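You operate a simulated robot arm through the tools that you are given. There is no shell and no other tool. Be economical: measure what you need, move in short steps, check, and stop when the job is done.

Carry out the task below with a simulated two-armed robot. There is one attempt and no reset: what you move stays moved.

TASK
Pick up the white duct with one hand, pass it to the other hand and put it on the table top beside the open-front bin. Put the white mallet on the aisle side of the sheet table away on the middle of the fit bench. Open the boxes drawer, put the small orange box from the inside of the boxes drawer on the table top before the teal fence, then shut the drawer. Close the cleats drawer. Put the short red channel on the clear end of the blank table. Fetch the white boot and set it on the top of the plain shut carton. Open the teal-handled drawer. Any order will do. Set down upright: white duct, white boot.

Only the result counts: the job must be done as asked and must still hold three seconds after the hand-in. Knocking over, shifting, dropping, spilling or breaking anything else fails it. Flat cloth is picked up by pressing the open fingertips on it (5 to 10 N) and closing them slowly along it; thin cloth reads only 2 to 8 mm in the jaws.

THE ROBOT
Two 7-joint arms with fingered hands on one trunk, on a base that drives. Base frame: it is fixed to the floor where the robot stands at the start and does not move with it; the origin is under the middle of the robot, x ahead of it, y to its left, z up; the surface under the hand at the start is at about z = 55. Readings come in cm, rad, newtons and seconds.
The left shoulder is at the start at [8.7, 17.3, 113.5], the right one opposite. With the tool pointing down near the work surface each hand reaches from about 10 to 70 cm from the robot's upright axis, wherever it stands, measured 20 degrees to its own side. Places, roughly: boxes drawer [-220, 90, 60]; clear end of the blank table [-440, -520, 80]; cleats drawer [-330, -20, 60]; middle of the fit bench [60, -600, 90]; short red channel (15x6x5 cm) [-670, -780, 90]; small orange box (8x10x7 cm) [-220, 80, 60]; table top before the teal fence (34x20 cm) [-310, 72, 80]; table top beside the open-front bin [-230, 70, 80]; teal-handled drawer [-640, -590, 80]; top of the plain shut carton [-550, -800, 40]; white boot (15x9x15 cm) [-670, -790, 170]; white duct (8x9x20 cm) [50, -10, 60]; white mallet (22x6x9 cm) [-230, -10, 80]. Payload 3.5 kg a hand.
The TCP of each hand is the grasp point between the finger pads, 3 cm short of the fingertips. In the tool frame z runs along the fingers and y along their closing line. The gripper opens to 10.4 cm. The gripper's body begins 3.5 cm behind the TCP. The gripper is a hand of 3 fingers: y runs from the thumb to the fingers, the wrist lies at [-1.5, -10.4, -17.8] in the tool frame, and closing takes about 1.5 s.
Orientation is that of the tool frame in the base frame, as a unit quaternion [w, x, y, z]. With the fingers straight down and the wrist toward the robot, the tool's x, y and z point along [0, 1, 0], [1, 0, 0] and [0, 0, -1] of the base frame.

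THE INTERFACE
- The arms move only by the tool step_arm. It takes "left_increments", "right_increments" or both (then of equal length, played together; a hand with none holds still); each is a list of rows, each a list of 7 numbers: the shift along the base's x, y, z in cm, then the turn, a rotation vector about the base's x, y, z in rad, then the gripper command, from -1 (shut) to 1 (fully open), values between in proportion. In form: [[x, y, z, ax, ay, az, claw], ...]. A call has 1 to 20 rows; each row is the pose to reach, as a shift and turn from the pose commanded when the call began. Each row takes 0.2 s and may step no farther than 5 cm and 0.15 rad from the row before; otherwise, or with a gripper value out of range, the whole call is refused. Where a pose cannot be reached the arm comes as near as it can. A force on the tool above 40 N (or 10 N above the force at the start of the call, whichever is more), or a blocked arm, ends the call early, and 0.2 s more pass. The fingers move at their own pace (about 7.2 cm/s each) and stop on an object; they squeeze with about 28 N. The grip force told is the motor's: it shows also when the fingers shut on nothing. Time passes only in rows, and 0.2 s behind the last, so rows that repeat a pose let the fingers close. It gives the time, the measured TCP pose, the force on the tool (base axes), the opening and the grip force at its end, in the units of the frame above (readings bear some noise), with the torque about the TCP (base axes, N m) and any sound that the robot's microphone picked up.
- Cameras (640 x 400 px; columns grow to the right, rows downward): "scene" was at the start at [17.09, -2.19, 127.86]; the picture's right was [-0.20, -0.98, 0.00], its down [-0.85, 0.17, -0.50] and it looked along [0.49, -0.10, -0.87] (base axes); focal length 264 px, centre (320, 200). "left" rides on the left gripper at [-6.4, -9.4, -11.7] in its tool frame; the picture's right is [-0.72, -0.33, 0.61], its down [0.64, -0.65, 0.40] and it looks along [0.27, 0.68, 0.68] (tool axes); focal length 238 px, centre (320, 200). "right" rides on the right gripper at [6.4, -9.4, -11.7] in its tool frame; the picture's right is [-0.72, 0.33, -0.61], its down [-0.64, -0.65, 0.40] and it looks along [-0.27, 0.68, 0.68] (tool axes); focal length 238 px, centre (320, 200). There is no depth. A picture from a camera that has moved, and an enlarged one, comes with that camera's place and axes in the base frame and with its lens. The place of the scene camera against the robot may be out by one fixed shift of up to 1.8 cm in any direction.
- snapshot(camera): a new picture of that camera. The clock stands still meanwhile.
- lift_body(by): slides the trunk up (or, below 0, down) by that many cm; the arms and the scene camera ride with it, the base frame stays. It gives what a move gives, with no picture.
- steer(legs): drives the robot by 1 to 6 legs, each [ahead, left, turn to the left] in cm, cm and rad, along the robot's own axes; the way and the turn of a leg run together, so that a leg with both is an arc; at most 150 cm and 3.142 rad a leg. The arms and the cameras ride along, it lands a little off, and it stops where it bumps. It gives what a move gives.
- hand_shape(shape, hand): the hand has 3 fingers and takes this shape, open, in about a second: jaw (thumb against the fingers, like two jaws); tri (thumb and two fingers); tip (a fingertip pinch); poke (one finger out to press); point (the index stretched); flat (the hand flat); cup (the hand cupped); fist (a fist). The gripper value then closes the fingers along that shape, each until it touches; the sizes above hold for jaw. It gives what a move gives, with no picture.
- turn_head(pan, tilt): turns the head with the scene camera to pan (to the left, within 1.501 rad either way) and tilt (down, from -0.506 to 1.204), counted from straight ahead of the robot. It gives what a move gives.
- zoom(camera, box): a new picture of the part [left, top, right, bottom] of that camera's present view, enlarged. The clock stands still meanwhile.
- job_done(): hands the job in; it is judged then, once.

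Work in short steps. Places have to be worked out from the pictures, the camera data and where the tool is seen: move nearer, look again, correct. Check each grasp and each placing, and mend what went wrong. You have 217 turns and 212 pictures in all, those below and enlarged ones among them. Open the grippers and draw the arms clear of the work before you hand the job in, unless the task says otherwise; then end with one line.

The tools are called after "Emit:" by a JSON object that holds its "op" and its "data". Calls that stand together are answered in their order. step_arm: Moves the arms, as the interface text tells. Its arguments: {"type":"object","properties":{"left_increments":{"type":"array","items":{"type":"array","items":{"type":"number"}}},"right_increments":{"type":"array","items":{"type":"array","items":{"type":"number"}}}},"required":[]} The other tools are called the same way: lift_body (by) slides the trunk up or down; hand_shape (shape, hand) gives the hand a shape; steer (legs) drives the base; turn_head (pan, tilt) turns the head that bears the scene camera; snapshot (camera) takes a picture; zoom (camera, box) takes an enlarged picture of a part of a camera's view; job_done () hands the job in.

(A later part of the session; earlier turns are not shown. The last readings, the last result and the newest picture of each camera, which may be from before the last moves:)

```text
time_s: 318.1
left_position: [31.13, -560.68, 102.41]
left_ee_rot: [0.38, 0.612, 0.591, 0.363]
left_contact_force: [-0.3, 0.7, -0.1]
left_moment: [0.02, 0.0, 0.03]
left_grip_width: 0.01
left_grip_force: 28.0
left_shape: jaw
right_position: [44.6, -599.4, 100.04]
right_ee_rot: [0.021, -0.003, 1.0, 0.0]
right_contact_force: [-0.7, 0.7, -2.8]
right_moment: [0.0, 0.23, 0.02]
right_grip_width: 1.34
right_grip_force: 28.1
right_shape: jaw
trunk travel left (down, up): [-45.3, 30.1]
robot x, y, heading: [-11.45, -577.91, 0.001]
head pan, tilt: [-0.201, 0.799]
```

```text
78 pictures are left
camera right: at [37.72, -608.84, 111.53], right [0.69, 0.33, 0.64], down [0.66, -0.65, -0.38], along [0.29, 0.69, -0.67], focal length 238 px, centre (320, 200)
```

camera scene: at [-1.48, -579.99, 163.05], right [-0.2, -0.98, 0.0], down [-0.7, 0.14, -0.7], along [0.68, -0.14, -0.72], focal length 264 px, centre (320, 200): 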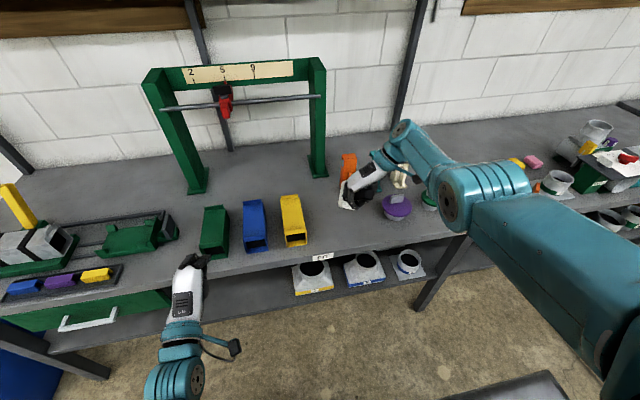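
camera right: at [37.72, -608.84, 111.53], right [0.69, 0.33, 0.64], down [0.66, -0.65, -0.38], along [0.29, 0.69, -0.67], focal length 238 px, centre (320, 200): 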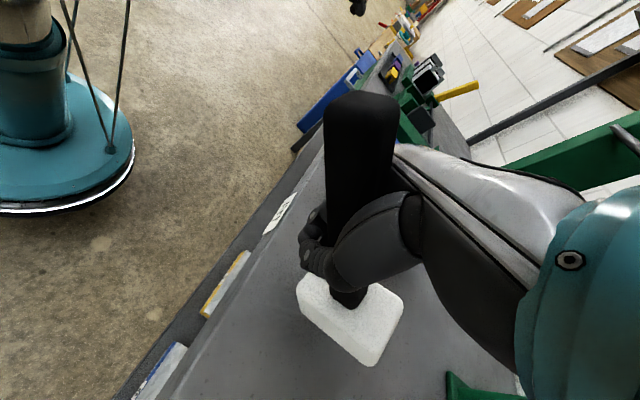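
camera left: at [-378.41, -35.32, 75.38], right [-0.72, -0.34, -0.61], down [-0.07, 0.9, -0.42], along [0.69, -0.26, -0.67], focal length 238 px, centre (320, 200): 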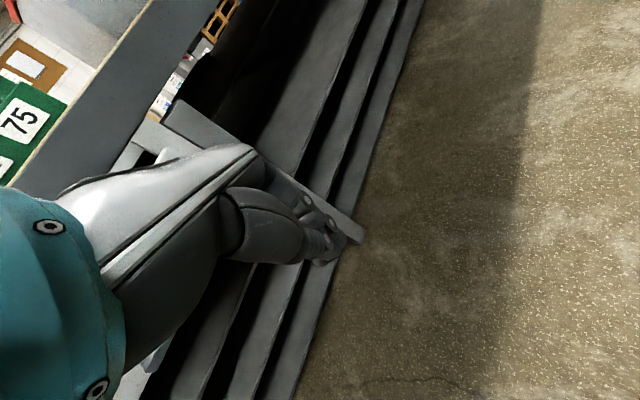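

Emit:
{"op": "lift_body", "data": {"by": -2}}

Emit:
{"op": "lift_body", "data": {"by": -1.5}}

Emit:
{"op": "lift_body", "data": {"by": -1}}

Emit:
{"op": "snapshot", "data": {"camera": "right"}}

```text
time_s: 318.8
left_position: [31.16, -560.7, 100.42]
left_ee_rot: [0.38, 0.612, 0.591, 0.362]
left_contact_force: [0.1, -0.7, 1.3]
left_moment: [0.03, -0.01, 0.0]
left_grip_width: 0.0
left_grip_force: 27.9
left_shape: jaw
right_position: [44.57, -599.35, 98.0]
right_ee_rot: [0.021, -0.005, 1.0, 0.0]
right_contact_force: [-1.8, 0.5, 1.2]
right_moment: [-0.03, 0.08, 0.0]
right_grip_width: 1.31
right_grip_force: 28.2
right_shape: jaw
trunk travel left (down, up): [-43.3, 32.1]
robot x, y, heading: [-11.76, -577.64, 0.004]
head pan, tilt: [-0.201, 0.799]
```

```text
time_s: 319.4
left_position: [30.98, -560.68, 98.98]
left_ee_rot: [0.38, 0.613, 0.591, 0.362]
left_contact_force: [-0.5, 0.7, -0.2]
left_moment: [0.03, -0.02, -0.02]
left_grip_width: 0.01
left_grip_force: 28.3
left_shape: jaw
right_position: [44.49, -599.46, 96.45]
right_ee_rot: [0.021, -0.004, 1.0, 0.0]
right_contact_force: [1.0, -0.7, -1.9]
right_moment: [-0.04, 0.06, 0.0]
right_grip_width: 1.28
right_grip_force: 27.9
right_shape: jaw
trunk travel left (down, up): [-41.8, 33.6]
robot x, y, heading: [-11.83, -577.18, -0.001]
head pan, tilt: [-0.201, 0.799]
```

```text
time_s: 320.0
left_position: [31.01, -560.63, 97.86]
left_ee_rot: [0.38, 0.612, 0.591, 0.362]
left_contact_force: [-0.2, -0.1, -0.1]
left_moment: [0.0, -0.01, -0.01]
left_grip_width: 0.02
left_grip_force: 28.0
left_shape: jaw
right_position: [44.57, -599.29, 95.43]
right_ee_rot: [0.021, -0.004, 1.0, 0.0]
right_contact_force: [-0.5, 0.6, -0.1]
right_moment: [-0.02, 0.01, 0.04]
right_grip_width: 1.3
right_grip_force: 27.9
right_shape: jaw
trunk travel left (down, up): [-40.8, 34.6]
robot x, y, heading: [-11.79, -577.44, 0.003]
head pan, tilt: [-0.201, 0.799]
```

```text
77 pictures are left
camera right: at [37.71, -608.82, 107.02], right [0.69, 0.33, 0.64], down [0.66, -0.65, -0.38], along [0.29, 0.69, -0.67], focal length 238 px, centre (320, 200)
```

right: 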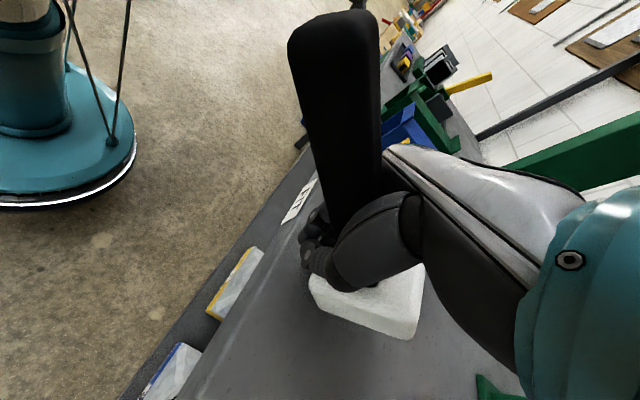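

Emit:
{"op": "zoom", "data": {"camera": "scene", "box": [260, 120, 480, 270]}}

Emit:
{"op": "snapshot", "data": {"camera": "left"}}

```text
2.67 times, centred on (370, 195) of scene
camera zoom: at [0.69, -579.98, 147.47], right [-0.2, -0.98, 0.0], down [-0.7, 0.14, -0.7], along [0.68, -0.14, -0.72], focal length 705 px, centre (187, 213)
```

zoom: 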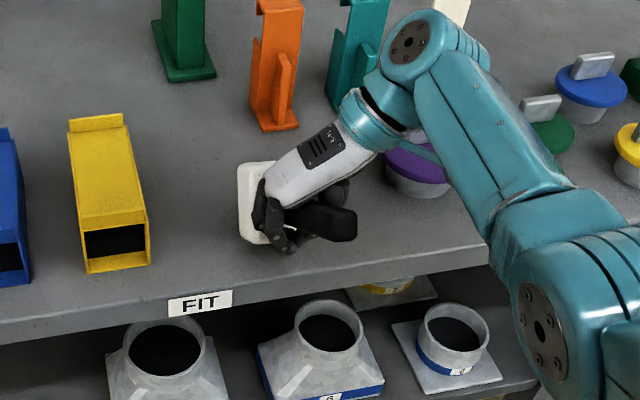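

```text
75 pictures are left
camera left: at [16.06, -566.46, 94.73], right [0.37, -0.74, -0.56], down [0.09, 0.63, -0.77], along [0.92, 0.24, 0.31], focal length 238 px, centre (320, 200)
```

left: 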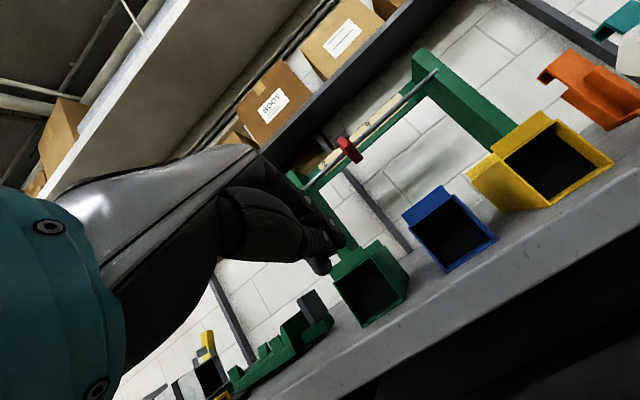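

Handle leans ~48° toward the robot with the head resting on the bench. Lift slightly, move 4 cm forward, then swing the hand back-and-down to lay the handle flat.

Emit:
{"op": "lift_body", "data": {"by": 2}}

Emit:
{"op": "steer", "data": {"legs": [[5, 0, 0]]}}

Emit:
{"op": "step_arm", "data": {"right_increments": [[0, 0, -1, 0, 0, 0, -1], [-0.3, 0, -2, 0, 0, 0, -1], [-1.2, 0, -2.8, 0, 0, 0, -1], [-2.2, 0, -3.5, 0, 0, 0, -1], [-3.2, 0, -4, 0, 0, 0, -1], [-4.2, 0, -4.4, 0, 0, 0, -1]]}}

Emit:
{"op": "snapshot", "data": {"camera": "right"}}

Emit:
{"op": "zoom", "data": {"camera": "scene", "box": [260, 120, 480, 270]}}

```text
time_s: 320.7
left_position: [31.19, -560.61, 99.72]
left_ee_rot: [0.38, 0.612, 0.591, 0.363]
left_contact_force: [0.5, 0.0, 0.8]
left_moment: [0.01, -0.02, 0.02]
left_grip_width: 0.01
left_grip_force: 28.1
left_shape: jaw
right_position: [44.57, -599.4, 97.41]
right_ee_rot: [0.02, -0.004, 1.0, 0.0]
right_contact_force: [0.2, -0.1, -3.3]
right_moment: [-0.01, 0.15, 0.02]
right_grip_width: 1.26
right_grip_force: 28.1
right_shape: jaw
trunk travel left (down, up): [-42.8, 32.6]
robot x, y, heading: [-11.65, -577.36, -0.001]
head pan, tilt: [-0.201, 0.799]
```

```text
time_s: 321.6
left_position: [36.24, -560.73, 99.77]
left_ee_rot: [0.379, 0.613, 0.592, 0.362]
left_contact_force: [-0.4, 0.3, -0.2]
left_moment: [0.04, 0.0, -0.02]
left_grip_width: 0.0
left_grip_force: 28.2
left_shape: jaw
right_position: [49.72, -599.41, 97.33]
right_ee_rot: [0.02, -0.004, 1.0, 0.0]
right_contact_force: [1.3, 0.9, -3.8]
right_moment: [0.0, 0.19, 0.01]
right_grip_width: 1.26
right_grip_force: 27.4
right_shape: jaw
trunk travel left (down, up): [-42.8, 32.6]
robot x, y, heading: [-6.89, -577.65, -0.001]
head pan, tilt: [-0.201, 0.799]
```

```text
time_s: 323.0
left_position: [35.97, -560.53, 99.83]
left_ee_rot: [0.379, 0.612, 0.592, 0.363]
left_contact_force: [1.1, 0.3, 0.0]
left_moment: [0.03, -0.04, -0.04]
left_grip_width: 0.0
left_grip_force: 28.1
left_shape: jaw
right_position: [45.3, -599.5, 93.14]
right_ee_rot: [0.021, -0.004, 1.0, 0.0]
right_contact_force: [0.1, -0.5, -1.2]
right_moment: [-0.01, 0.01, 0.03]
right_grip_width: 1.26
right_grip_force: 28.0
right_shape: jaw
trunk travel left (down, up): [-42.8, 32.6]
robot x, y, heading: [-6.89, -577.55, -0.005]
head pan, tilt: [-0.201, 0.799]
```

```text
74 pictures are left
camera right: at [38.48, -608.88, 104.63], right [0.69, 0.33, 0.64], down [0.66, -0.65, -0.38], along [0.29, 0.69, -0.67], focal length 238 px, centre (320, 200)
```

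right: 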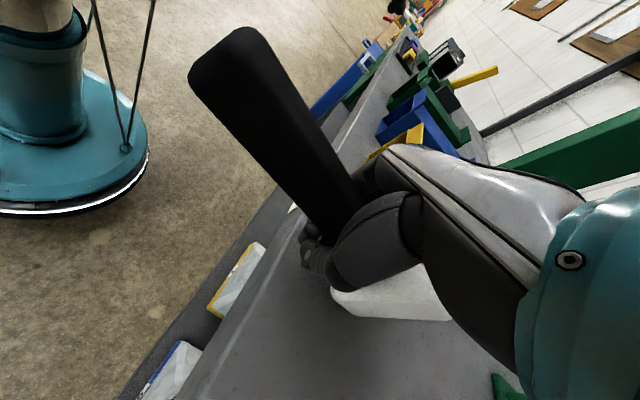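

```text
2.67 times, centred on (370, 195) of scene
camera zoom: at [5.26, -580.01, 149.49], right [-0.2, -0.98, 0.0], down [-0.7, 0.14, -0.7], along [0.68, -0.14, -0.72], focal length 705 px, centre (187, 213)
```

zoom: 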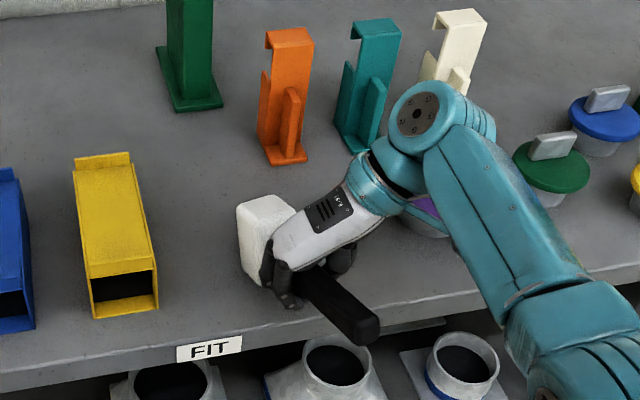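

Almost level. Finish laying it down, then slide it 4 cm forward and release.

Emit:
{"op": "step_arm", "data": {"right_increments": [[-0.6, 0, -0.4, 0, 0, 0, -1], [-1.2, 0, -0.8, 0, 0, 0, -1], [-1.5, 0, -1.2, 0, 0, 0, -1]]}}

Emit:
{"op": "steer", "data": {"legs": [[5, 0, 0]]}}

Emit:
{"op": "zoom", "data": {"camera": "scene", "box": [260, 120, 480, 270]}}

Emit:
{"op": "snapshot", "data": {"camera": "right"}}

```text
time_s: 323.8
left_position: [35.97, -560.78, 99.93]
left_ee_rot: [0.379, 0.612, 0.592, 0.363]
left_contact_force: [0.1, -0.1, -0.4]
left_moment: [-0.01, 0.02, -0.03]
left_grip_width: 0.0
left_grip_force: 27.7
left_shape: jaw
right_position: [43.87, -599.38, 91.83]
right_ee_rot: [0.02, -0.004, 1.0, 0.0]
right_contact_force: [0.5, -1.0, -1.9]
right_moment: [0.01, 0.04, -0.02]
right_grip_width: 1.24
right_grip_force: 29.1
right_shape: jaw
trunk travel left (down, up): [-42.8, 32.6]
robot x, y, heading: [-6.42, -577.87, 0.002]
head pan, tilt: [-0.201, 0.799]
```

```text
time_s: 324.7
left_position: [41.09, -560.72, 99.82]
left_ee_rot: [0.379, 0.612, 0.592, 0.363]
left_contact_force: [0.6, -0.1, 0.2]
left_moment: [0.02, -0.01, -0.03]
left_grip_width: 0.0
left_grip_force: 28.0
left_shape: jaw
right_position: [48.86, -599.33, 91.81]
right_ee_rot: [0.019, -0.004, 1.0, 0.001]
right_contact_force: [-2.6, -0.4, 0.3]
right_moment: [0.0, 0.03, 0.06]
right_grip_width: 1.24
right_grip_force: 28.1
right_shape: jaw
trunk travel left (down, up): [-42.8, 32.6]
robot x, y, heading: [-1.71, -577.51, -0.002]
head pan, tilt: [-0.201, 0.799]
```

```text
2.67 times, centred on (370, 195) of scene
camera zoom: at [10.32, -580.0, 149.48], right [-0.2, -0.98, 0.0], down [-0.7, 0.14, -0.7], along [0.68, -0.14, -0.72], focal length 705 px, centre (187, 213)
```

zoom: 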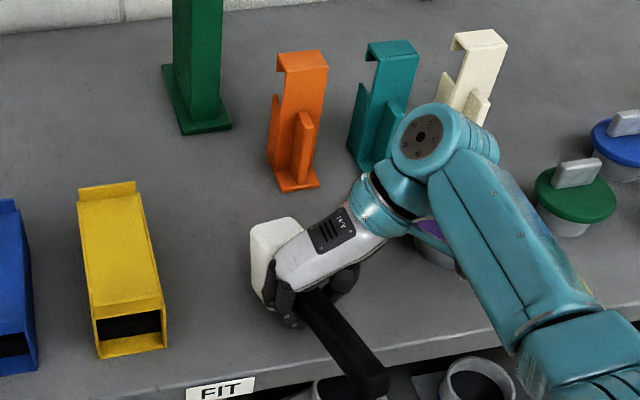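

```text
71 pictures are left
camera right: at [42.02, -608.85, 103.39], right [0.69, 0.33, 0.64], down [0.66, -0.65, -0.38], along [0.29, 0.69, -0.67], focal length 238 px, centre (320, 200)
```

right: 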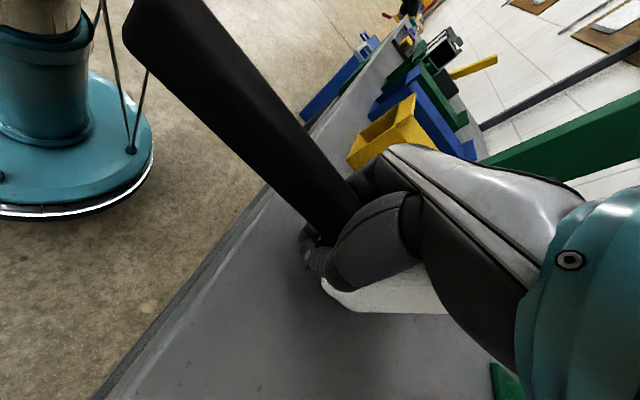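

Handle is still ~30° up and the bench surface is lower than thought (~87). Continue down-and-back.

Emit:
{"op": "step_arm", "data": {"right_increments": [[-0.7, 0, -0.6, 0, 0, 0, -1], [-1.4, 0, -1.2, 0, 0, 0, -1], [-2, 0, -1.8, 0, 0, 0, -1], [-2.5, 0, -2.4, 0, 0, 0, -1]]}}

Emit:
{"op": "snapshot", "data": {"camera": "right"}}

```text
time_s: 325.7
left_position: [40.9, -560.59, 99.9]
left_ee_rot: [0.379, 0.611, 0.591, 0.364]
left_contact_force: [-0.1, 0.0, -0.5]
left_moment: [0.03, -0.02, 0.02]
left_grip_width: 0.01
left_grip_force: 27.7
left_shape: jaw
right_position: [46.99, -599.12, 90.72]
right_ee_rot: [0.032, -0.003, 0.999, 0.005]
right_contact_force: [-5.2, 1.0, 14.7]
right_moment: [0.01, 0.25, 0.03]
right_grip_width: 1.39
right_grip_force: 27.7
right_shape: jaw
trunk travel left (down, up): [-42.8, 32.6]
robot x, y, heading: [-1.93, -577.91, -0.001]
head pan, tilt: [-0.201, 0.799]
stopped in row 4 (right hand): the force on the tool passed its limit at 46 N (the readings are from after the stop); the commanded pose is now the measured one
```

```text
70 pictures are left
camera right: at [39.97, -608.77, 101.96], right [0.68, 0.32, 0.66], down [0.67, -0.64, -0.37], along [0.31, 0.69, -0.65], focal length 238 px, centre (320, 200)
```

right: 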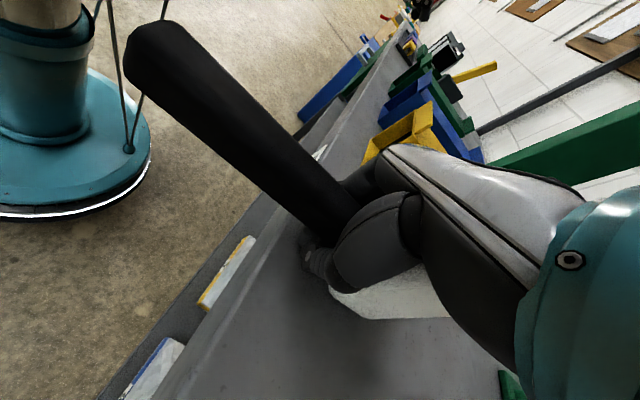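

Fingertips touch the bench (~z 87.5). Ease up slightly and open slowly.

Emit:
{"op": "step_arm", "data": {"right_increments": [[0, 0, 0.6, 0, 0, 0, -1], [0, 0, 0.6, 0, 0, 0, -0.7], [0, 0, 0.6, 0, 0, 0, -0.5], [0, 0, 0.6, 0, 0, 0, -0.3], [0, 0, 0.6, 0, 0, 0, 0], [0, 0, 0.6, 0, 0, 0, 0.3], [0, 0, 0.6, 0, 0, 0, 0.6], [0, 0, 0.6, 0, 0, 0, 0.6]]}}

Emit:
{"op": "snapshot", "data": {"camera": "right"}}

Emit:
{"op": "zoom", "data": {"camera": "scene", "box": [260, 120, 480, 270]}}

```text
time_s: 327.5
left_position: [40.94, -560.6, 99.8]
left_ee_rot: [0.379, 0.612, 0.591, 0.362]
left_contact_force: [0.2, -0.2, 0.2]
left_moment: [0.03, 0.0, 0.03]
left_grip_width: 0.0
left_grip_force: 28.1
left_shape: jaw
right_position: [46.99, -599.26, 91.08]
right_ee_rot: [0.029, -0.002, 1.0, 0.004]
right_contact_force: [1.0, -0.1, 0.5]
right_moment: [-0.01, 0.01, -0.02]
right_grip_width: 8.3
right_grip_force: 0.0
right_shape: jaw
trunk travel left (down, up): [-42.8, 32.6]
robot x, y, heading: [-2.43, -577.68, -0.002]
head pan, tilt: [-0.201, 0.799]
```

```text
69 pictures are left
camera right: at [40.01, -608.81, 102.34], right [0.68, 0.32, 0.66], down [0.67, -0.65, -0.37], along [0.3, 0.69, -0.66], focal length 238 px, centre (320, 200)
```

right: 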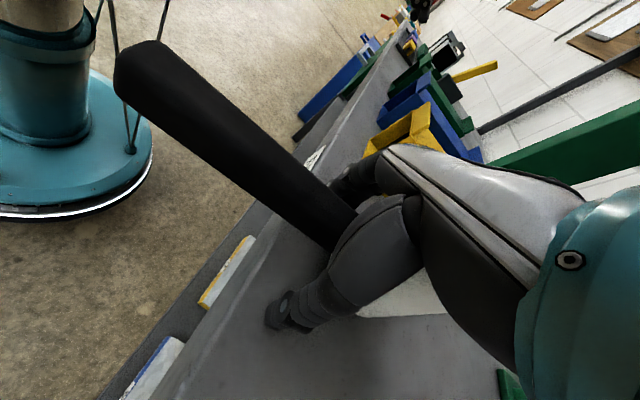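

```text
2.67 times, centred on (370, 195) of scene
camera zoom: at [10.22, -580.0, 149.49], right [-0.2, -0.98, 0.0], down [-0.7, 0.14, -0.7], along [0.68, -0.14, -0.72], focal length 705 px, centre (187, 213)
```

zoom: 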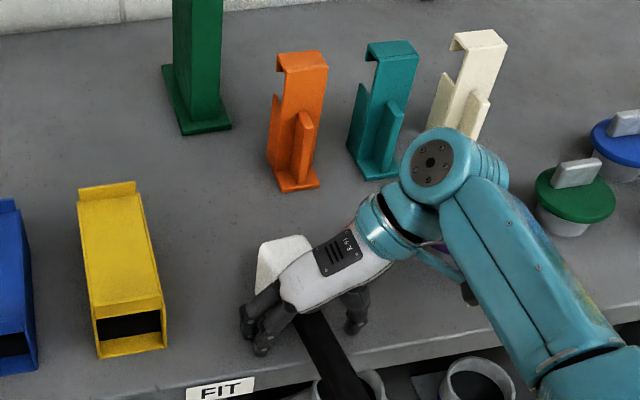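

Released. Raise the hand and inspect.

Emit:
{"op": "step_arm", "data": {"right_increments": [[0, 0, 4, 0, 0, 0, 1], [0, 0, 8, 0, 0, 0, 1], [0, 0, 12, 0, 0, 0, 1], [0, 0, 15, 0, 0, 0, 1]]}}

Emit:
{"op": "steer", "data": {"legs": [[-12, 0, 0]]}}

Emit:
{"op": "zoom", "data": {"camera": "scene", "box": [240, 100, 480, 260]}}

```text
time_s: 328.5
left_position: [40.91, -560.72, 99.83]
left_ee_rot: [0.38, 0.612, 0.591, 0.363]
left_contact_force: [0.1, 0.4, 0.7]
left_moment: [-0.03, 0.01, -0.02]
left_grip_width: 0.0
left_grip_force: 28.2
left_shape: jaw
right_position: [47.22, -599.3, 106.24]
right_ee_rot: [0.03, -0.003, 1.0, 0.004]
right_contact_force: [-0.9, 0.6, -0.5]
right_moment: [0.01, -0.01, -0.01]
right_grip_width: 10.36
right_grip_force: 0.1
right_shape: jaw
trunk travel left (down, up): [-42.8, 32.6]
robot x, y, heading: [-1.59, -577.59, -0.004]
head pan, tilt: [-0.201, 0.799]
```

```text
time_s: 329.7
left_position: [28.88, -560.73, 99.88]
left_ee_rot: [0.38, 0.612, 0.591, 0.364]
left_contact_force: [-0.5, -0.3, 0.1]
left_moment: [0.04, 0.02, 0.01]
left_grip_width: 0.02
left_grip_force: 28.4
left_shape: jaw
right_position: [34.96, -599.3, 106.16]
right_ee_rot: [0.031, -0.003, 0.999, 0.004]
right_contact_force: [-0.2, 0.0, 0.3]
right_moment: [0.0, 0.0, 0.02]
right_grip_width: 10.36
right_grip_force: 0.0
right_shape: jaw
trunk travel left (down, up): [-42.8, 32.6]
robot x, y, heading: [-14.13, -577.42, -0.003]
head pan, tilt: [-0.201, 0.799]
```

```text
2.50 times, centred on (360, 180) of scene
camera zoom: at [-1.98, -579.99, 149.5], right [-0.2, -0.98, 0.0], down [-0.7, 0.14, -0.7], along [0.68, -0.14, -0.72], focal length 661 px, centre (220, 250)
```

zoom: 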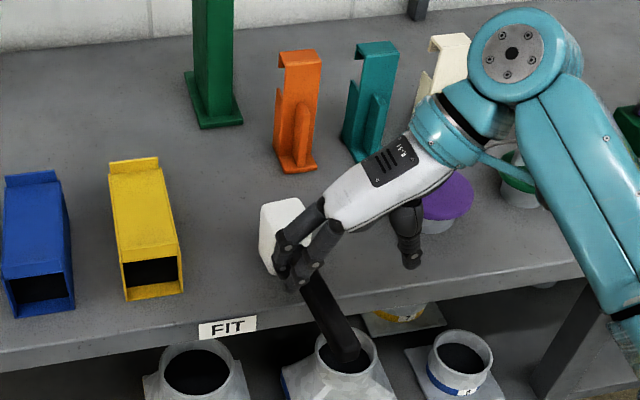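

The handle overhangs the bench edge by several cm. Regrasp at the same pose and slide it 9 cm further in.

Emit:
{"op": "steer", "data": {"legs": [[12.3, 0, 0]]}}

Emit:
{"op": "step_arm", "data": {"right_increments": [[0, 0, -4, 0, 0, 0, 1], [0, 0, -8, 0, 0, 0, 1], [0, 0, -12, 0, 0, 0, 1], [0, 0, -14.6, 0, 0, 0, 1], [0, 0, -14.6, 0, 0, 0, 0], [0, 0, -14.6, 0, 0, 0, -1], [0, 0, -14.6, 0, 0, 0, -1], [0, 0, -14.6, 0, 0, 0, -1], [0, 0, -14.6, 0, 0, 0, -1], [0, 0, -14.6, 0, 0, 0, -1], [0, 0, -14.6, 0, 0, 0, -1]]}}

Emit:
{"op": "steer", "data": {"legs": [[9, 0, 0]]}}

Emit:
{"op": "zoom", "data": {"camera": "scene", "box": [240, 100, 480, 260]}}

```text
time_s: 331.0
left_position: [41.36, -560.8, 99.83]
left_ee_rot: [0.381, 0.613, 0.591, 0.362]
left_contact_force: [-0.1, 0.0, -0.4]
left_moment: [0.01, 0.01, 0.02]
left_grip_width: 0.0
left_grip_force: 28.1
left_shape: jaw
right_position: [47.39, -599.22, 106.13]
right_ee_rot: [0.03, -0.002, 1.0, 0.004]
right_contact_force: [-0.3, 0.0, -0.3]
right_moment: [-0.02, 0.01, 0.01]
right_grip_width: 10.34
right_grip_force: 0.0
right_shape: jaw
trunk travel left (down, up): [-42.8, 32.6]
robot x, y, heading: [-1.38, -577.51, -0.003]
head pan, tilt: [-0.201, 0.799]
```

```text
time_s: 333.4
left_position: [41.29, -560.73, 99.91]
left_ee_rot: [0.38, 0.612, 0.591, 0.363]
left_contact_force: [0.0, 0.2, -0.1]
left_moment: [0.0, -0.04, -0.02]
left_grip_width: 0.01
left_grip_force: 28.2
left_shape: jaw
right_position: [47.27, -599.4, 91.51]
right_ee_rot: [0.031, -0.003, 1.0, 0.005]
right_contact_force: [-0.1, -0.8, -1.7]
right_moment: [0.0, 0.01, -0.02]
right_grip_width: 1.62
right_grip_force: 27.8
right_shape: jaw
trunk travel left (down, up): [-42.8, 32.6]
robot x, y, heading: [-1.47, -577.16, -0.003]
head pan, tilt: [-0.201, 0.799]
```

```text
time_s: 334.5
left_position: [50.35, -560.69, 99.9]
left_ee_rot: [0.379, 0.612, 0.592, 0.362]
left_contact_force: [0.1, -0.5, -0.2]
left_moment: [0.0, 0.02, -0.04]
left_grip_width: 0.02
left_grip_force: 28.0
left_shape: jaw
right_position: [56.23, -599.29, 91.56]
right_ee_rot: [0.03, -0.003, 1.0, 0.005]
right_contact_force: [-2.3, -1.6, 0.9]
right_moment: [0.07, 0.0, 0.07]
right_grip_width: 1.63
right_grip_force: 28.1
right_shape: jaw
trunk travel left (down, up): [-42.8, 32.6]
robot x, y, heading: [7.44, -577.77, -0.003]
head pan, tilt: [-0.201, 0.799]
```

```text
2.50 times, centred on (360, 180) of scene
camera zoom: at [19.38, -580.03, 149.48], right [-0.2, -0.98, 0.0], down [-0.7, 0.14, -0.7], along [0.68, -0.14, -0.72], focal length 661 px, centre (220, 250)
```

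zoom: 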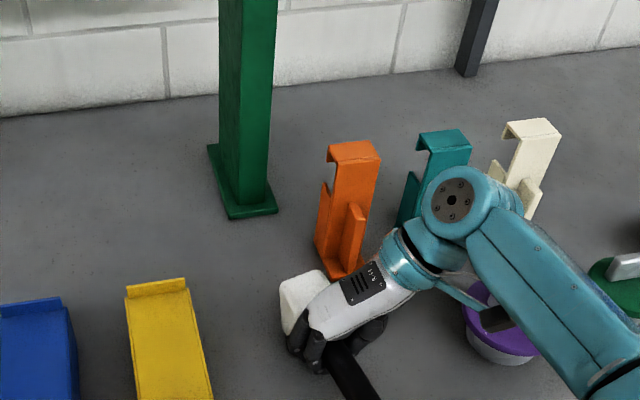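

Slid in without touching the orange piece. Release, raise and retreat.

Emit:
{"op": "step_arm", "data": {"right_increments": [[0, 0, 0, 0, 0, 0, -0.6], [0, 0, 0, 0, 0, 0, -0.3], [0, 0, 0, 0, 0, 0, 0], [0, 0, 0, 0, 0, 0, 0.3], [0, 0, 0, 0, 0, 0, 0.5], [0, 0, 4, 0, 0, 0, 0.5], [0, 0, 8, 0, 0, 0, 0.5], [0, 0, 12, 0, 0, 0, 0.5], [0, 0, 16, 0, 0, 0, 0.5]]}}

Emit:
{"op": "lift_body", "data": {"by": 6}}

Emit:
{"op": "steer", "data": {"legs": [[-60, 0, 0]]}}

Emit:
{"op": "zoom", "data": {"camera": "scene", "box": [200, 40, 480, 220]}}

```text
time_s: 336.5
left_position: [50.0, -560.61, 99.78]
left_ee_rot: [0.38, 0.613, 0.591, 0.362]
left_contact_force: [0.0, -0.1, -0.1]
left_moment: [0.03, -0.02, 0.01]
left_grip_width: 0.04
left_grip_force: 27.9
left_shape: jaw
right_position: [56.17, -599.26, 107.58]
right_ee_rot: [0.03, -0.004, 1.0, 0.004]
right_contact_force: [0.0, -0.4, 0.1]
right_moment: [0.04, -0.02, -0.03]
right_grip_width: 7.79
right_grip_force: 0.0
right_shape: jaw
trunk travel left (down, up): [-42.8, 32.6]
robot x, y, heading: [7.4, -577.63, -0.003]
head pan, tilt: [-0.201, 0.799]
```

```text
time_s: 337.5
left_position: [50.18, -560.74, 105.93]
left_ee_rot: [0.379, 0.613, 0.591, 0.362]
left_contact_force: [-0.2, 0.9, -1.0]
left_moment: [0.0, -0.01, -0.03]
left_grip_width: 0.01
left_grip_force: 27.8
left_shape: jaw
right_position: [56.28, -599.3, 113.47]
right_ee_rot: [0.03, -0.003, 1.0, 0.005]
right_contact_force: [-0.3, -0.3, 0.0]
right_moment: [0.05, 0.0, 0.01]
right_grip_width: 7.75
right_grip_force: 0.0
right_shape: jaw
trunk travel left (down, up): [-48.8, 26.6]
robot x, y, heading: [7.47, -577.84, -0.003]
head pan, tilt: [-0.201, 0.799]
```

```text
time_s: 340.9
left_position: [-10.21, -560.59, 105.73]
left_ee_rot: [0.38, 0.612, 0.591, 0.362]
left_contact_force: [0.4, 1.1, 0.6]
left_moment: [0.0, 0.01, -0.02]
left_grip_width: 0.0
left_grip_force: 28.0
left_shape: jaw
right_position: [-4.06, -599.3, 113.52]
right_ee_rot: [0.03, -0.004, 1.0, 0.004]
right_contact_force: [-0.5, 0.3, 0.5]
right_moment: [0.01, -0.04, 0.02]
right_grip_width: 7.77
right_grip_force: 0.0
right_shape: jaw
trunk travel left (down, up): [-48.8, 26.6]
robot x, y, heading: [-52.59, -577.61, -0.001]
head pan, tilt: [-0.201, 0.799]
```

```text
2.22 times, centred on (340, 130) of scene
camera zoom: at [-41.94, -579.96, 155.52], right [-0.2, -0.98, 0.0], down [-0.7, 0.14, -0.7], along [0.68, -0.14, -0.72], focal length 588 px, centre (276, 356)
```

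zoom: 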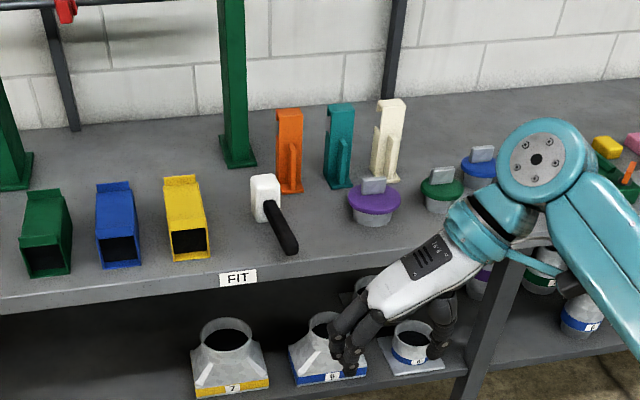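

Mallet lies fully on the bench. Reset both hands to the fingers-down home pose, turn west and look.

Emit:
{"op": "step_arm", "data": {"right_increments": [[0, 0, 0, 0, 0, -0.1, 1], [0, 0, 0, 0, 0, -0.2, 1], [0, 0, 0, 0, 0, -0.3, 1], [0, 0, 0, 0, 0, -0.4, 1], [0, 0, 0, 0, 0, -0.5, 1], [0, 0, 0, 0, 0, -0.6, 1], [0, 0, 0, 0, 0, -0.7, 1], [0, 0, 0, 0, 0, -0.8, 1], [0, 0, 0, 0, 0, -0.9, 1], [0, 0, 0, 0, 0, -1.0, 1], [0, 0, 0, 0, 0, -1.1, 1], [0, 0, 0, 0, 0, -1.2, 1], [0, 0, 0, 0, 0, -1.3, 1], [0, 0, 0, 0, 0, -1.4, 1], [0, 0, 0, 0, 0, -1.5, 1], [0, 0, 0, 0, 0, -1.57, 1]], "left_increments": [[0.3, 0, 0, 0, 0.08, 0, 1], [0.6, 0, 0, 0, 0.16, 0, 1], [0.9, 0, 0, 0, 0.24, 0, 1], [1.2, 0, 0, 0, 0.32, 0, 1], [1.5, 0, 0, 0, 0.4, 0, 1], [1.8, 0, 0, 0, 0.48, 0, 1], [2.1, 0, 0, 0, 0.56, 0, 1], [2.4, 0, 0, 0, 0.64, 0, 1], [2.7, 0, 0, 0, 0.72, 0, 1], [3, 0, 0, 0, 0.8, 0, 1], [3.3, 0, 0, 0, 0.88, 0, 1], [3.6, 0, 0, 0, 0.96, 0, 1], [4, 0, 0, 0, 1.04, 0, 1], [4, 0, 0, 0, 1.11, 0, 1], [4, 0, 0, 0, 1.11, 0, 1], [4, 0, 0, 0, 1.11, 0, 1]]}}

Emit:
{"op": "steer", "data": {"legs": [[-22, 0, 0], [0, 0, -3.14]]}}

Emit:
{"op": "turn_head", "data": {"pan": 0, "tilt": 0.3}}

Emit:
{"op": "snapshot", "data": {"camera": "scene"}}

```text
time_s: 344.3
left_position: [-5.97, -560.05, 105.88]
left_ee_rot: [0.006, 0.709, 0.705, -0.009]
left_contact_force: [0.8, 0.4, 0.5]
left_moment: [0.0, -0.01, 0.0]
left_grip_width: 10.38
left_grip_force: 0.1
left_shape: jaw
right_position: [-4.0, -599.27, 113.55]
right_ee_rot: [0.025, 0.704, 0.709, -0.018]
right_contact_force: [0.2, -0.5, 0.3]
right_moment: [0.05, -0.04, 0.0]
right_grip_width: 10.38
right_grip_force: 0.0
right_shape: jaw
trunk travel left (down, up): [-48.8, 26.6]
robot x, y, heading: [-52.8, -577.24, 0.0]
head pan, tilt: [-0.201, 0.799]
```

```text
time_s: 353.3
left_position: [-121.68, -595.06, 105.78]
left_ee_rot: [0.008, -0.704, 0.71, 0.006]
left_contact_force: [-0.1, 0.4, -0.2]
left_moment: [0.01, 0.05, 0.0]
left_grip_width: 10.35
left_grip_force: 0.0
left_shape: jaw
right_position: [-123.81, -555.67, 113.48]
right_ee_rot: [-0.018, 0.709, -0.704, -0.024]
right_contact_force: [0.5, 0.6, -0.8]
right_moment: [-0.03, -0.01, 0.0]
right_grip_width: 10.37
right_grip_force: 0.0
right_shape: jaw
trunk travel left (down, up): [-48.8, 26.6]
robot x, y, heading: [-75.06, -577.15, 3.146]
head pan, tilt: [-0.201, 0.799]
```

```text
time_s: 354.3
left_position: [-121.65, -595.21, 105.75]
left_ee_rot: [0.008, -0.704, 0.71, 0.006]
left_contact_force: [0.1, 0.3, 0.0]
left_moment: [0.01, 0.02, 0.02]
left_grip_width: 10.35
left_grip_force: 0.1
left_shape: jaw
right_position: [-123.64, -555.71, 113.42]
right_ee_rot: [-0.018, 0.709, -0.705, -0.024]
right_contact_force: [0.3, 0.9, 0.3]
right_moment: [0.02, 0.01, 0.02]
right_grip_width: 10.36
right_grip_force: 0.1
right_shape: jaw
trunk travel left (down, up): [-48.8, 26.6]
robot x, y, heading: [-74.74, -577.54, 3.134]
head pan, tilt: [0.0, 0.3]
```

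```text
64 pictures are left
camera scene: at [-85.55, -578.31, 159.95], right [0.0, 1.0, 0.0], down [0.3, 0.0, -0.95], along [-0.95, 0.0, -0.3], focal length 264 px, centre (320, 200)
```

scene: 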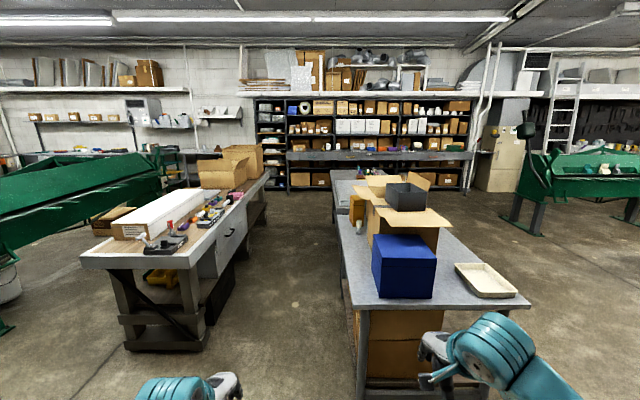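

The corridor ahead is narrow; take the open route north of the tables to the west end.

Emit:
{"op": "steer", "data": {"legs": [[0, -148, 0], [145, 0, 0], [145, 0, 0], [140, 0, 0]]}}

Emit:
{"op": "turn_head", "data": {"pan": 0.5, "tilt": 0.35}}

Emit:
{"op": "snapshot", "data": {"camera": "scene"}}

Emit:
{"op": "turn_head", "data": {"pan": 1.2, "tilt": 0.5}}

Emit:
{"op": "snapshot", "data": {"camera": "scene"}}

```text
time_s: 381.9
left_position: [-552.19, -444.36, 105.8]
left_ee_rot: [0.008, -0.701, 0.713, 0.006]
left_contact_force: [-0.9, 0.2, -0.6]
left_moment: [-0.01, -0.01, 0.01]
left_grip_width: 10.34
left_grip_force: 0.1
left_shape: jaw
right_position: [-554.03, -404.87, 113.57]
right_ee_rot: [0.018, -0.706, 0.707, 0.024]
right_contact_force: [-0.6, -0.8, 0.4]
right_moment: [0.02, -0.04, 0.03]
right_grip_width: 10.36
right_grip_force: 0.1
right_shape: jaw
trunk travel left (down, up): [-48.8, 26.6]
robot x, y, heading: [-505.53, -427.19, 3.135]
head pan, tilt: [0.0, 0.3]
```

```text
time_s: 382.8
left_position: [-552.33, -444.38, 105.76]
left_ee_rot: [0.007, -0.702, 0.712, 0.005]
left_contact_force: [0.2, -0.9, 0.5]
left_moment: [-0.01, 0.03, 0.03]
left_grip_width: 10.34
left_grip_force: 0.1
left_shape: jaw
right_position: [-553.99, -404.95, 113.53]
right_ee_rot: [-0.017, 0.707, -0.707, -0.024]
right_contact_force: [0.8, -1.0, -0.4]
right_moment: [-0.01, 0.01, -0.02]
right_grip_width: 10.33
right_grip_force: 0.1
right_shape: jaw
trunk travel left (down, up): [-48.8, 26.6]
robot x, y, heading: [-505.18, -427.49, 3.134]
head pan, tilt: [0.499, 0.351]
```

```text
63 pictures are left
camera scene: at [-514.88, -432.28, 159.49], right [-0.47, 0.88, 0.0], down [0.3, 0.16, -0.94], along [-0.83, -0.44, -0.34], focal length 264 px, centre (320, 200)
```

scene: 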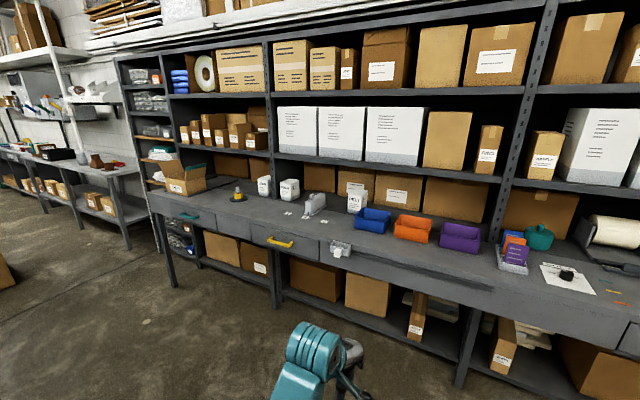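

```text
time_s: 383.9
left_position: [-552.26, -444.34, 105.78]
left_ee_rot: [0.008, -0.701, 0.713, 0.005]
left_contact_force: [-0.8, 0.8, 1.3]
left_moment: [0.01, -0.02, 0.01]
left_grip_width: 10.35
left_grip_force: 0.1
left_shape: jaw
right_position: [-554.01, -404.77, 113.63]
right_ee_rot: [0.019, -0.707, 0.707, 0.024]
right_contact_force: [0.3, 1.2, -0.8]
right_moment: [0.01, -0.02, -0.03]
right_grip_width: 10.37
right_grip_force: 0.1
right_shape: jaw
trunk travel left (down, up): [-48.8, 26.6]
robot x, y, heading: [-505.41, -426.73, 3.133]
head pan, tilt: [1.201, 0.499]
```

```text
62 pictures are left
camera scene: at [-510.03, -436.35, 158.12], right [-0.93, 0.37, 0.0], down [0.18, 0.44, -0.88], along [-0.33, -0.82, -0.48], focal length 264 px, centre (320, 200)
```

scene: 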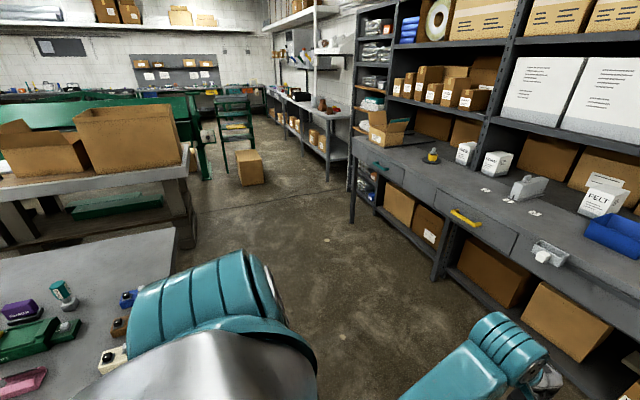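

Teal-handled drawer is at the far (south) end of the grey counter, about (-631, -602). The carton is at (-545, -790). Drive in front of it and pitch the left hand forward.

Emit:
{"op": "steer", "data": {"legs": [[52, 0, 0], [0, 80, 0], [0, 78, 0]]}}

Emit:
{"op": "step_arm", "data": {"left_increments": [[0, 0, 0, 0, 0.08, 0, 0.5], [0, 0, 0, 0, 0.16, 0, 0], [0, 0, 0, 0, 0.24, 0, 0], [0, 0, -1, 0, 0.32, 0, 0], [0, 0, -2, 0, 0.4, 0, 0], [0, 0, -3, 0, 0.48, 0, 0], [0, 0, -5, 0, 0.56, 0, 0], [0, 0, -7, 0, 0.64, 0, 0], [0, 0, -9, 0, 0.72, 0, 0], [0, 0, -11, 0, 0.8, 0, 0], [0, 0, -13, 0, 0.88, 0, 0], [0, 0, -15, 0, 0.96, 0, 0], [0, 0, -17, 0, 1.04, 0, 0], [0, 0, -18, 0, 1.12, 0, 0], [0, 0, -18, 0, 1.2, 0, 0], [0, 0, -18, 0, 1.2, 0, 0]]}}

Emit:
{"op": "turn_head", "data": {"pan": 0.2, "tilt": 0.7}}

Emit:
{"op": "snapshot", "data": {"camera": "scene"}}

Emit:
{"op": "snapshot", "data": {"camera": "left"}}

```text
time_s: 394.6
left_position: [-602.8, -603.0, 105.84]
left_ee_rot: [-0.009, 0.708, -0.706, -0.005]
left_contact_force: [0.4, 0.2, 0.4]
left_moment: [0.02, 0.0, 0.01]
left_grip_width: 10.36
left_grip_force: 0.1
left_shape: jaw
right_position: [-605.4, -563.68, 113.38]
right_ee_rot: [-0.016, 0.714, -0.7, -0.025]
right_contact_force: [-0.2, -0.4, 1.0]
right_moment: [0.01, -0.02, 0.03]
right_grip_width: 10.37
right_grip_force: 0.1
right_shape: jaw
trunk travel left (down, up): [-48.8, 26.6]
robot x, y, heading: [-556.3, -584.65, -3.13]
head pan, tilt: [1.201, 0.499]
```

```text
time_s: 398.0
left_position: [-602.3, -603.33, 89.16]
left_ee_rot: [-0.392, -0.582, 0.586, 0.404]
left_contact_force: [-1.4, -0.5, -0.7]
left_moment: [-0.03, 0.0, 0.02]
left_grip_width: 5.24
left_grip_force: 0.0
left_shape: jaw
left hand out of reach, approached as far as the arm can: row 15, 16
right_position: [-605.38, -563.6, 113.48]
right_ee_rot: [-0.018, 0.714, -0.7, -0.025]
right_contact_force: [-0.1, -0.7, -0.3]
right_moment: [0.03, 0.0, 0.04]
right_grip_width: 10.34
right_grip_force: 0.1
right_shape: jaw
trunk travel left (down, up): [-48.8, 26.6]
robot x, y, heading: [-556.27, -584.46, -3.132]
head pan, tilt: [1.201, 0.499]
```

```text
time_s: 399.2
left_position: [-602.13, -603.16, 89.11]
left_ee_rot: [-0.392, -0.582, 0.587, 0.404]
left_contact_force: [0.4, 0.1, -0.3]
left_moment: [-0.02, 0.03, 0.0]
left_grip_width: 5.24
left_grip_force: 0.1
left_shape: jaw
right_position: [-605.28, -563.67, 113.38]
right_ee_rot: [-0.018, 0.714, -0.7, -0.024]
right_contact_force: [0.0, 0.5, -0.7]
right_moment: [0.02, 0.02, -0.02]
right_grip_width: 10.36
right_grip_force: 0.0
right_shape: jaw
trunk travel left (down, up): [-48.8, 26.6]
robot x, y, heading: [-556.24, -584.94, -3.13]
head pan, tilt: [0.201, 0.7]
```

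```text
61 pictures are left
camera scene: at [-565.86, -587.48, 156.35], right [-0.21, 0.98, 0.0], down [0.63, 0.14, -0.77], along [-0.75, -0.16, -0.64], focal length 264 px, centre (320, 200)
```

scene: 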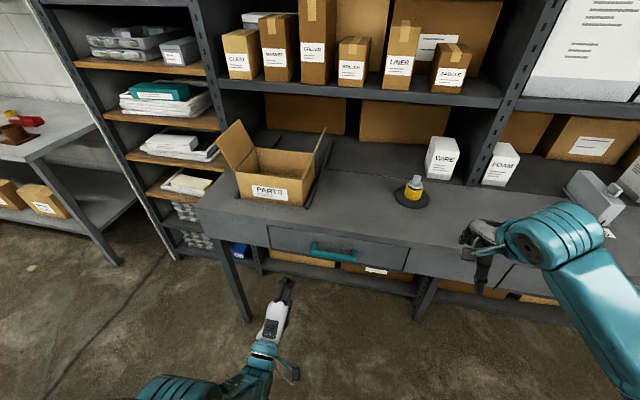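

```text
60 pictures are left
camera left: at [-587.9, -596.97, 84.73], right [-0.44, 0.73, -0.52], down [-0.15, -0.63, -0.76], along [-0.89, -0.26, 0.39], focal length 238 px, centre (320, 200)
```

left: 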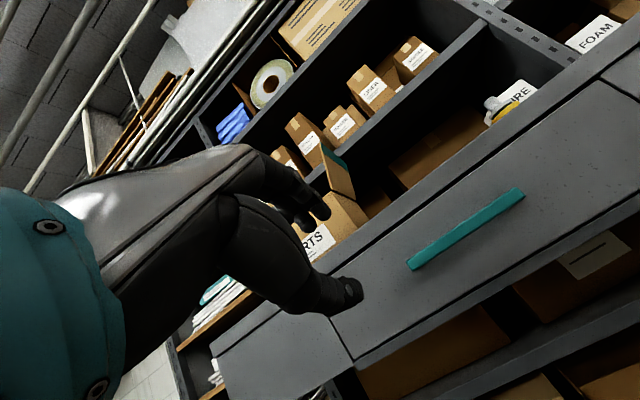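

Handle ≈ (-623, -594, 84). Align and approach.

Emit:
{"op": "lift_body", "data": {"by": -5}}

Emit:
{"op": "steer", "data": {"legs": [[0, -9.3, 0], [12, 0, 0]]}}

Emit:
{"op": "snapshot", "data": {"camera": "left"}}

Emit:
{"op": "zoom", "data": {"camera": "scene", "box": [200, 180, 440, 330]}}

```text
time_s: 400.2
left_position: [-602.21, -603.25, 84.11]
left_ee_rot: [-0.393, -0.582, 0.586, 0.405]
left_contact_force: [0.2, 0.2, 0.5]
left_moment: [0.0, 0.01, 0.04]
left_grip_width: 5.22
left_grip_force: 0.0
left_shape: jaw
right_position: [-605.39, -563.67, 108.61]
right_ee_rot: [-0.018, 0.713, -0.7, -0.023]
right_contact_force: [0.8, -0.2, 0.0]
right_moment: [0.05, -0.01, 0.02]
right_grip_width: 10.38
right_grip_force: 0.0
right_shape: jaw
trunk travel left (down, up): [-43.8, 31.6]
robot x, y, heading: [-556.62, -584.67, -3.132]
head pan, tilt: [0.201, 0.7]
```

```text
time_s: 402.1
left_position: [-614.41, -593.94, 83.95]
left_ee_rot: [-0.391, -0.581, 0.588, 0.404]
left_contact_force: [-1.0, -0.1, 0.0]
left_moment: [-0.02, 0.01, 0.02]
left_grip_width: 5.23
left_grip_force: 0.0
left_shape: jaw
right_position: [-617.36, -554.36, 108.49]
right_ee_rot: [-0.018, 0.713, -0.7, -0.024]
right_contact_force: [0.6, 0.3, -0.7]
right_moment: [-0.03, -0.02, -0.05]
right_grip_width: 10.37
right_grip_force: 0.0
right_shape: jaw
trunk travel left (down, up): [-43.8, 31.6]
robot x, y, heading: [-568.31, -575.54, -3.131]
head pan, tilt: [0.201, 0.7]
```

```text
59 pictures are left
camera left: at [-600.02, -587.71, 79.64], right [-0.44, 0.73, -0.52], down [-0.15, -0.63, -0.76], along [-0.89, -0.26, 0.38], focal length 238 px, centre (320, 200)
```

left: 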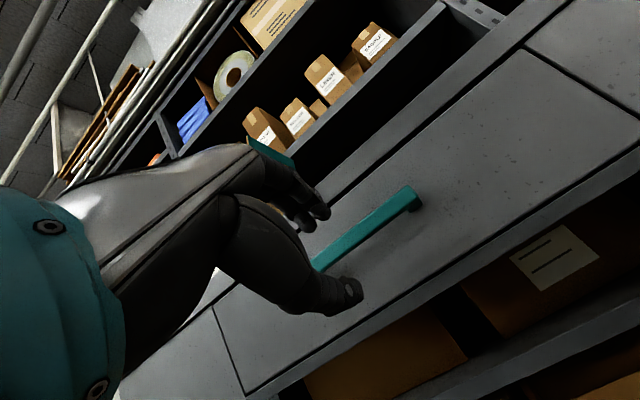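

```text
2.67 times, centred on (320, 255) of scene
camera zoom: at [-578.87, -578.26, 151.31], right [-0.21, 0.98, 0.0], down [0.63, 0.14, -0.76], along [-0.75, -0.16, -0.64], focal length 705 px, centre (320, 53)
```

zoom: 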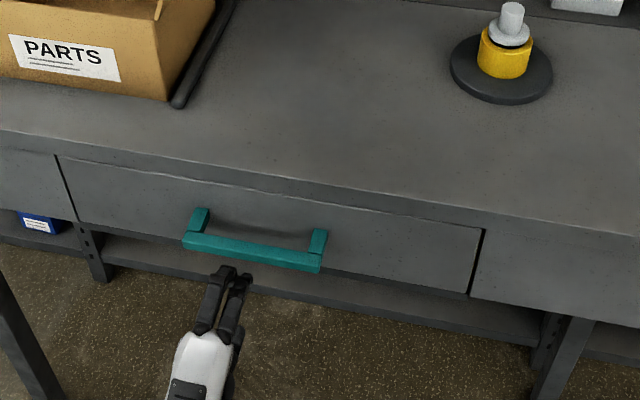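

Aligned. Advance 8.5 cm and close on the bar.

Emit:
{"op": "steer", "data": {"legs": [[8.5, -1, 0]]}}

Emit:
{"op": "step_arm", "data": {"left_increments": [[0, 0, 0, 0, 0, 0, -1], [0, 0, 0, 0, 0, 0, -1], [0, 0, 0, 0, 0, 0, -1], [0, 0, 0, 0, 0, 0, -1], [0, 0, 0, 0, 0, 0, -1], [0, 0, 0, 0, 0, 0, -1]]}}

Emit:
{"op": "snapshot", "data": {"camera": "left"}}

```text
time_s: 403.2
left_position: [-622.74, -593.12, 84.09]
left_ee_rot: [-0.392, -0.582, 0.587, 0.404]
left_contact_force: [6.1, -0.9, -2.9]
left_moment: [-0.01, -0.01, -0.06]
left_grip_width: 4.91
left_grip_force: 0.0
left_shape: jaw
right_position: [-625.77, -553.52, 108.48]
right_ee_rot: [-0.017, 0.714, -0.7, -0.024]
right_contact_force: [0.3, 0.2, 0.0]
right_moment: [-0.01, 0.02, -0.02]
right_grip_width: 10.36
right_grip_force: 0.0
right_shape: jaw
trunk travel left (down, up): [-43.8, 31.6]
robot x, y, heading: [-576.75, -574.69, -3.128]
head pan, tilt: [0.201, 0.7]
```

```text
time_s: 404.6
left_position: [-622.53, -593.18, 83.39]
left_ee_rot: [-0.386, -0.586, 0.591, 0.398]
left_contact_force: [7.8, 1.2, -36.6]
left_moment: [-0.07, 0.28, 0.04]
left_grip_width: 0.18
left_grip_force: 28.0
left_shape: jaw
right_position: [-626.08, -553.74, 108.51]
right_ee_rot: [-0.019, 0.712, -0.701, -0.025]
right_contact_force: [0.1, 0.1, 0.2]
right_moment: [0.0, 0.01, 0.0]
right_grip_width: 10.35
right_grip_force: 0.1
right_shape: jaw
trunk travel left (down, up): [-43.8, 31.6]
robot x, y, heading: [-576.71, -574.72, -3.127]
head pan, tilt: [0.201, 0.7]
```

```text
57 pictures are left
camera left: at [-608.04, -586.9, 79.29], right [-0.43, 0.73, -0.53], down [-0.13, -0.63, -0.77], along [-0.89, -0.26, 0.37], focal length 238 px, centre (320, 200)
```

left: 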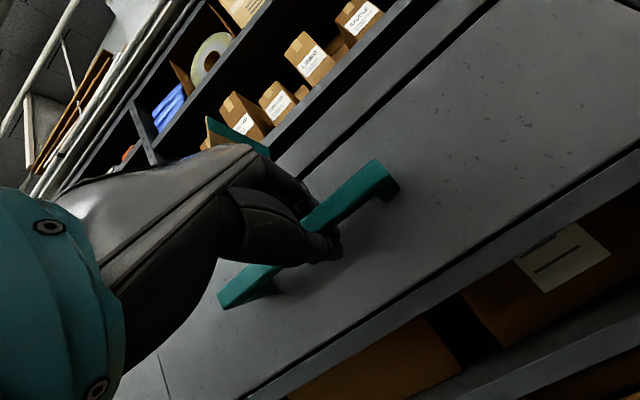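

Closed to 0.2 cm with a strong downward force – the bar sits above the fingers. Open, raise 1.8 cm, and close again.

Emit:
{"op": "step_arm", "data": {"left_increments": [[0, 0, 0, 0, 0, 0, 0], [0, 0, 0, 0, 0, 0, 0], [0, 0, 0, 0, 0, 0, 0.2], [0, 0, 0, 0, 0, 0, 0.2]]}}

Emit:
{"op": "steer", "data": {"legs": [[-5, 0, 0]]}}

Emit:
{"op": "snapshot", "data": {"camera": "left"}}

```text
time_s: 405.6
left_position: [-622.71, -593.06, 83.93]
left_ee_rot: [-0.391, -0.582, 0.587, 0.404]
left_contact_force: [13.0, 1.8, -3.0]
left_moment: [-0.02, 0.1, -0.05]
left_grip_width: 5.61
left_grip_force: 0.1
left_shape: jaw
right_position: [-625.74, -553.46, 108.58]
right_ee_rot: [-0.017, 0.714, -0.7, -0.024]
right_contact_force: [-0.6, 0.6, -0.2]
right_moment: [0.01, 0.03, 0.01]
right_grip_width: 10.36
right_grip_force: 0.0
right_shape: jaw
trunk travel left (down, up): [-43.8, 31.6]
robot x, y, heading: [-576.66, -574.41, -3.128]
head pan, tilt: [0.201, 0.7]
```

```text
time_s: 406.5
left_position: [-617.63, -592.98, 84.09]
left_ee_rot: [-0.392, -0.582, 0.587, 0.404]
left_contact_force: [1.0, 0.1, 0.7]
left_moment: [0.0, -0.03, -0.01]
left_grip_width: 6.21
left_grip_force: 0.1
left_shape: jaw
right_position: [-620.67, -553.39, 108.68]
right_ee_rot: [-0.017, 0.713, -0.7, -0.024]
right_contact_force: [0.6, -0.4, 0.4]
right_moment: [0.01, 0.01, -0.02]
right_grip_width: 10.34
right_grip_force: 0.1
right_shape: jaw
trunk travel left (down, up): [-43.8, 31.6]
robot x, y, heading: [-571.41, -574.59, -3.133]
head pan, tilt: [0.201, 0.7]
```

```text
56 pictures are left
camera left: at [-603.28, -586.77, 79.71], right [-0.44, 0.73, -0.52], down [-0.15, -0.63, -0.76], along [-0.89, -0.26, 0.38], focal length 238 px, centre (320, 200)
```

left: 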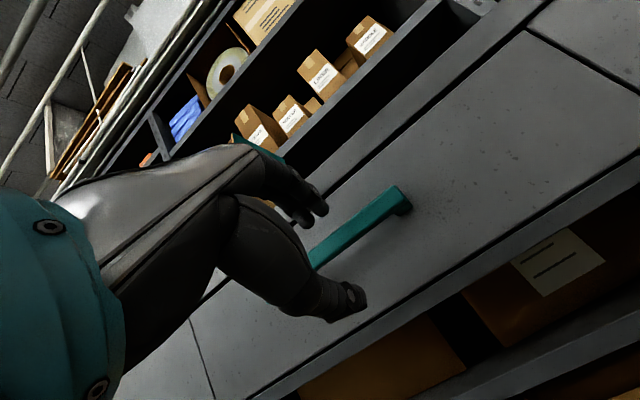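

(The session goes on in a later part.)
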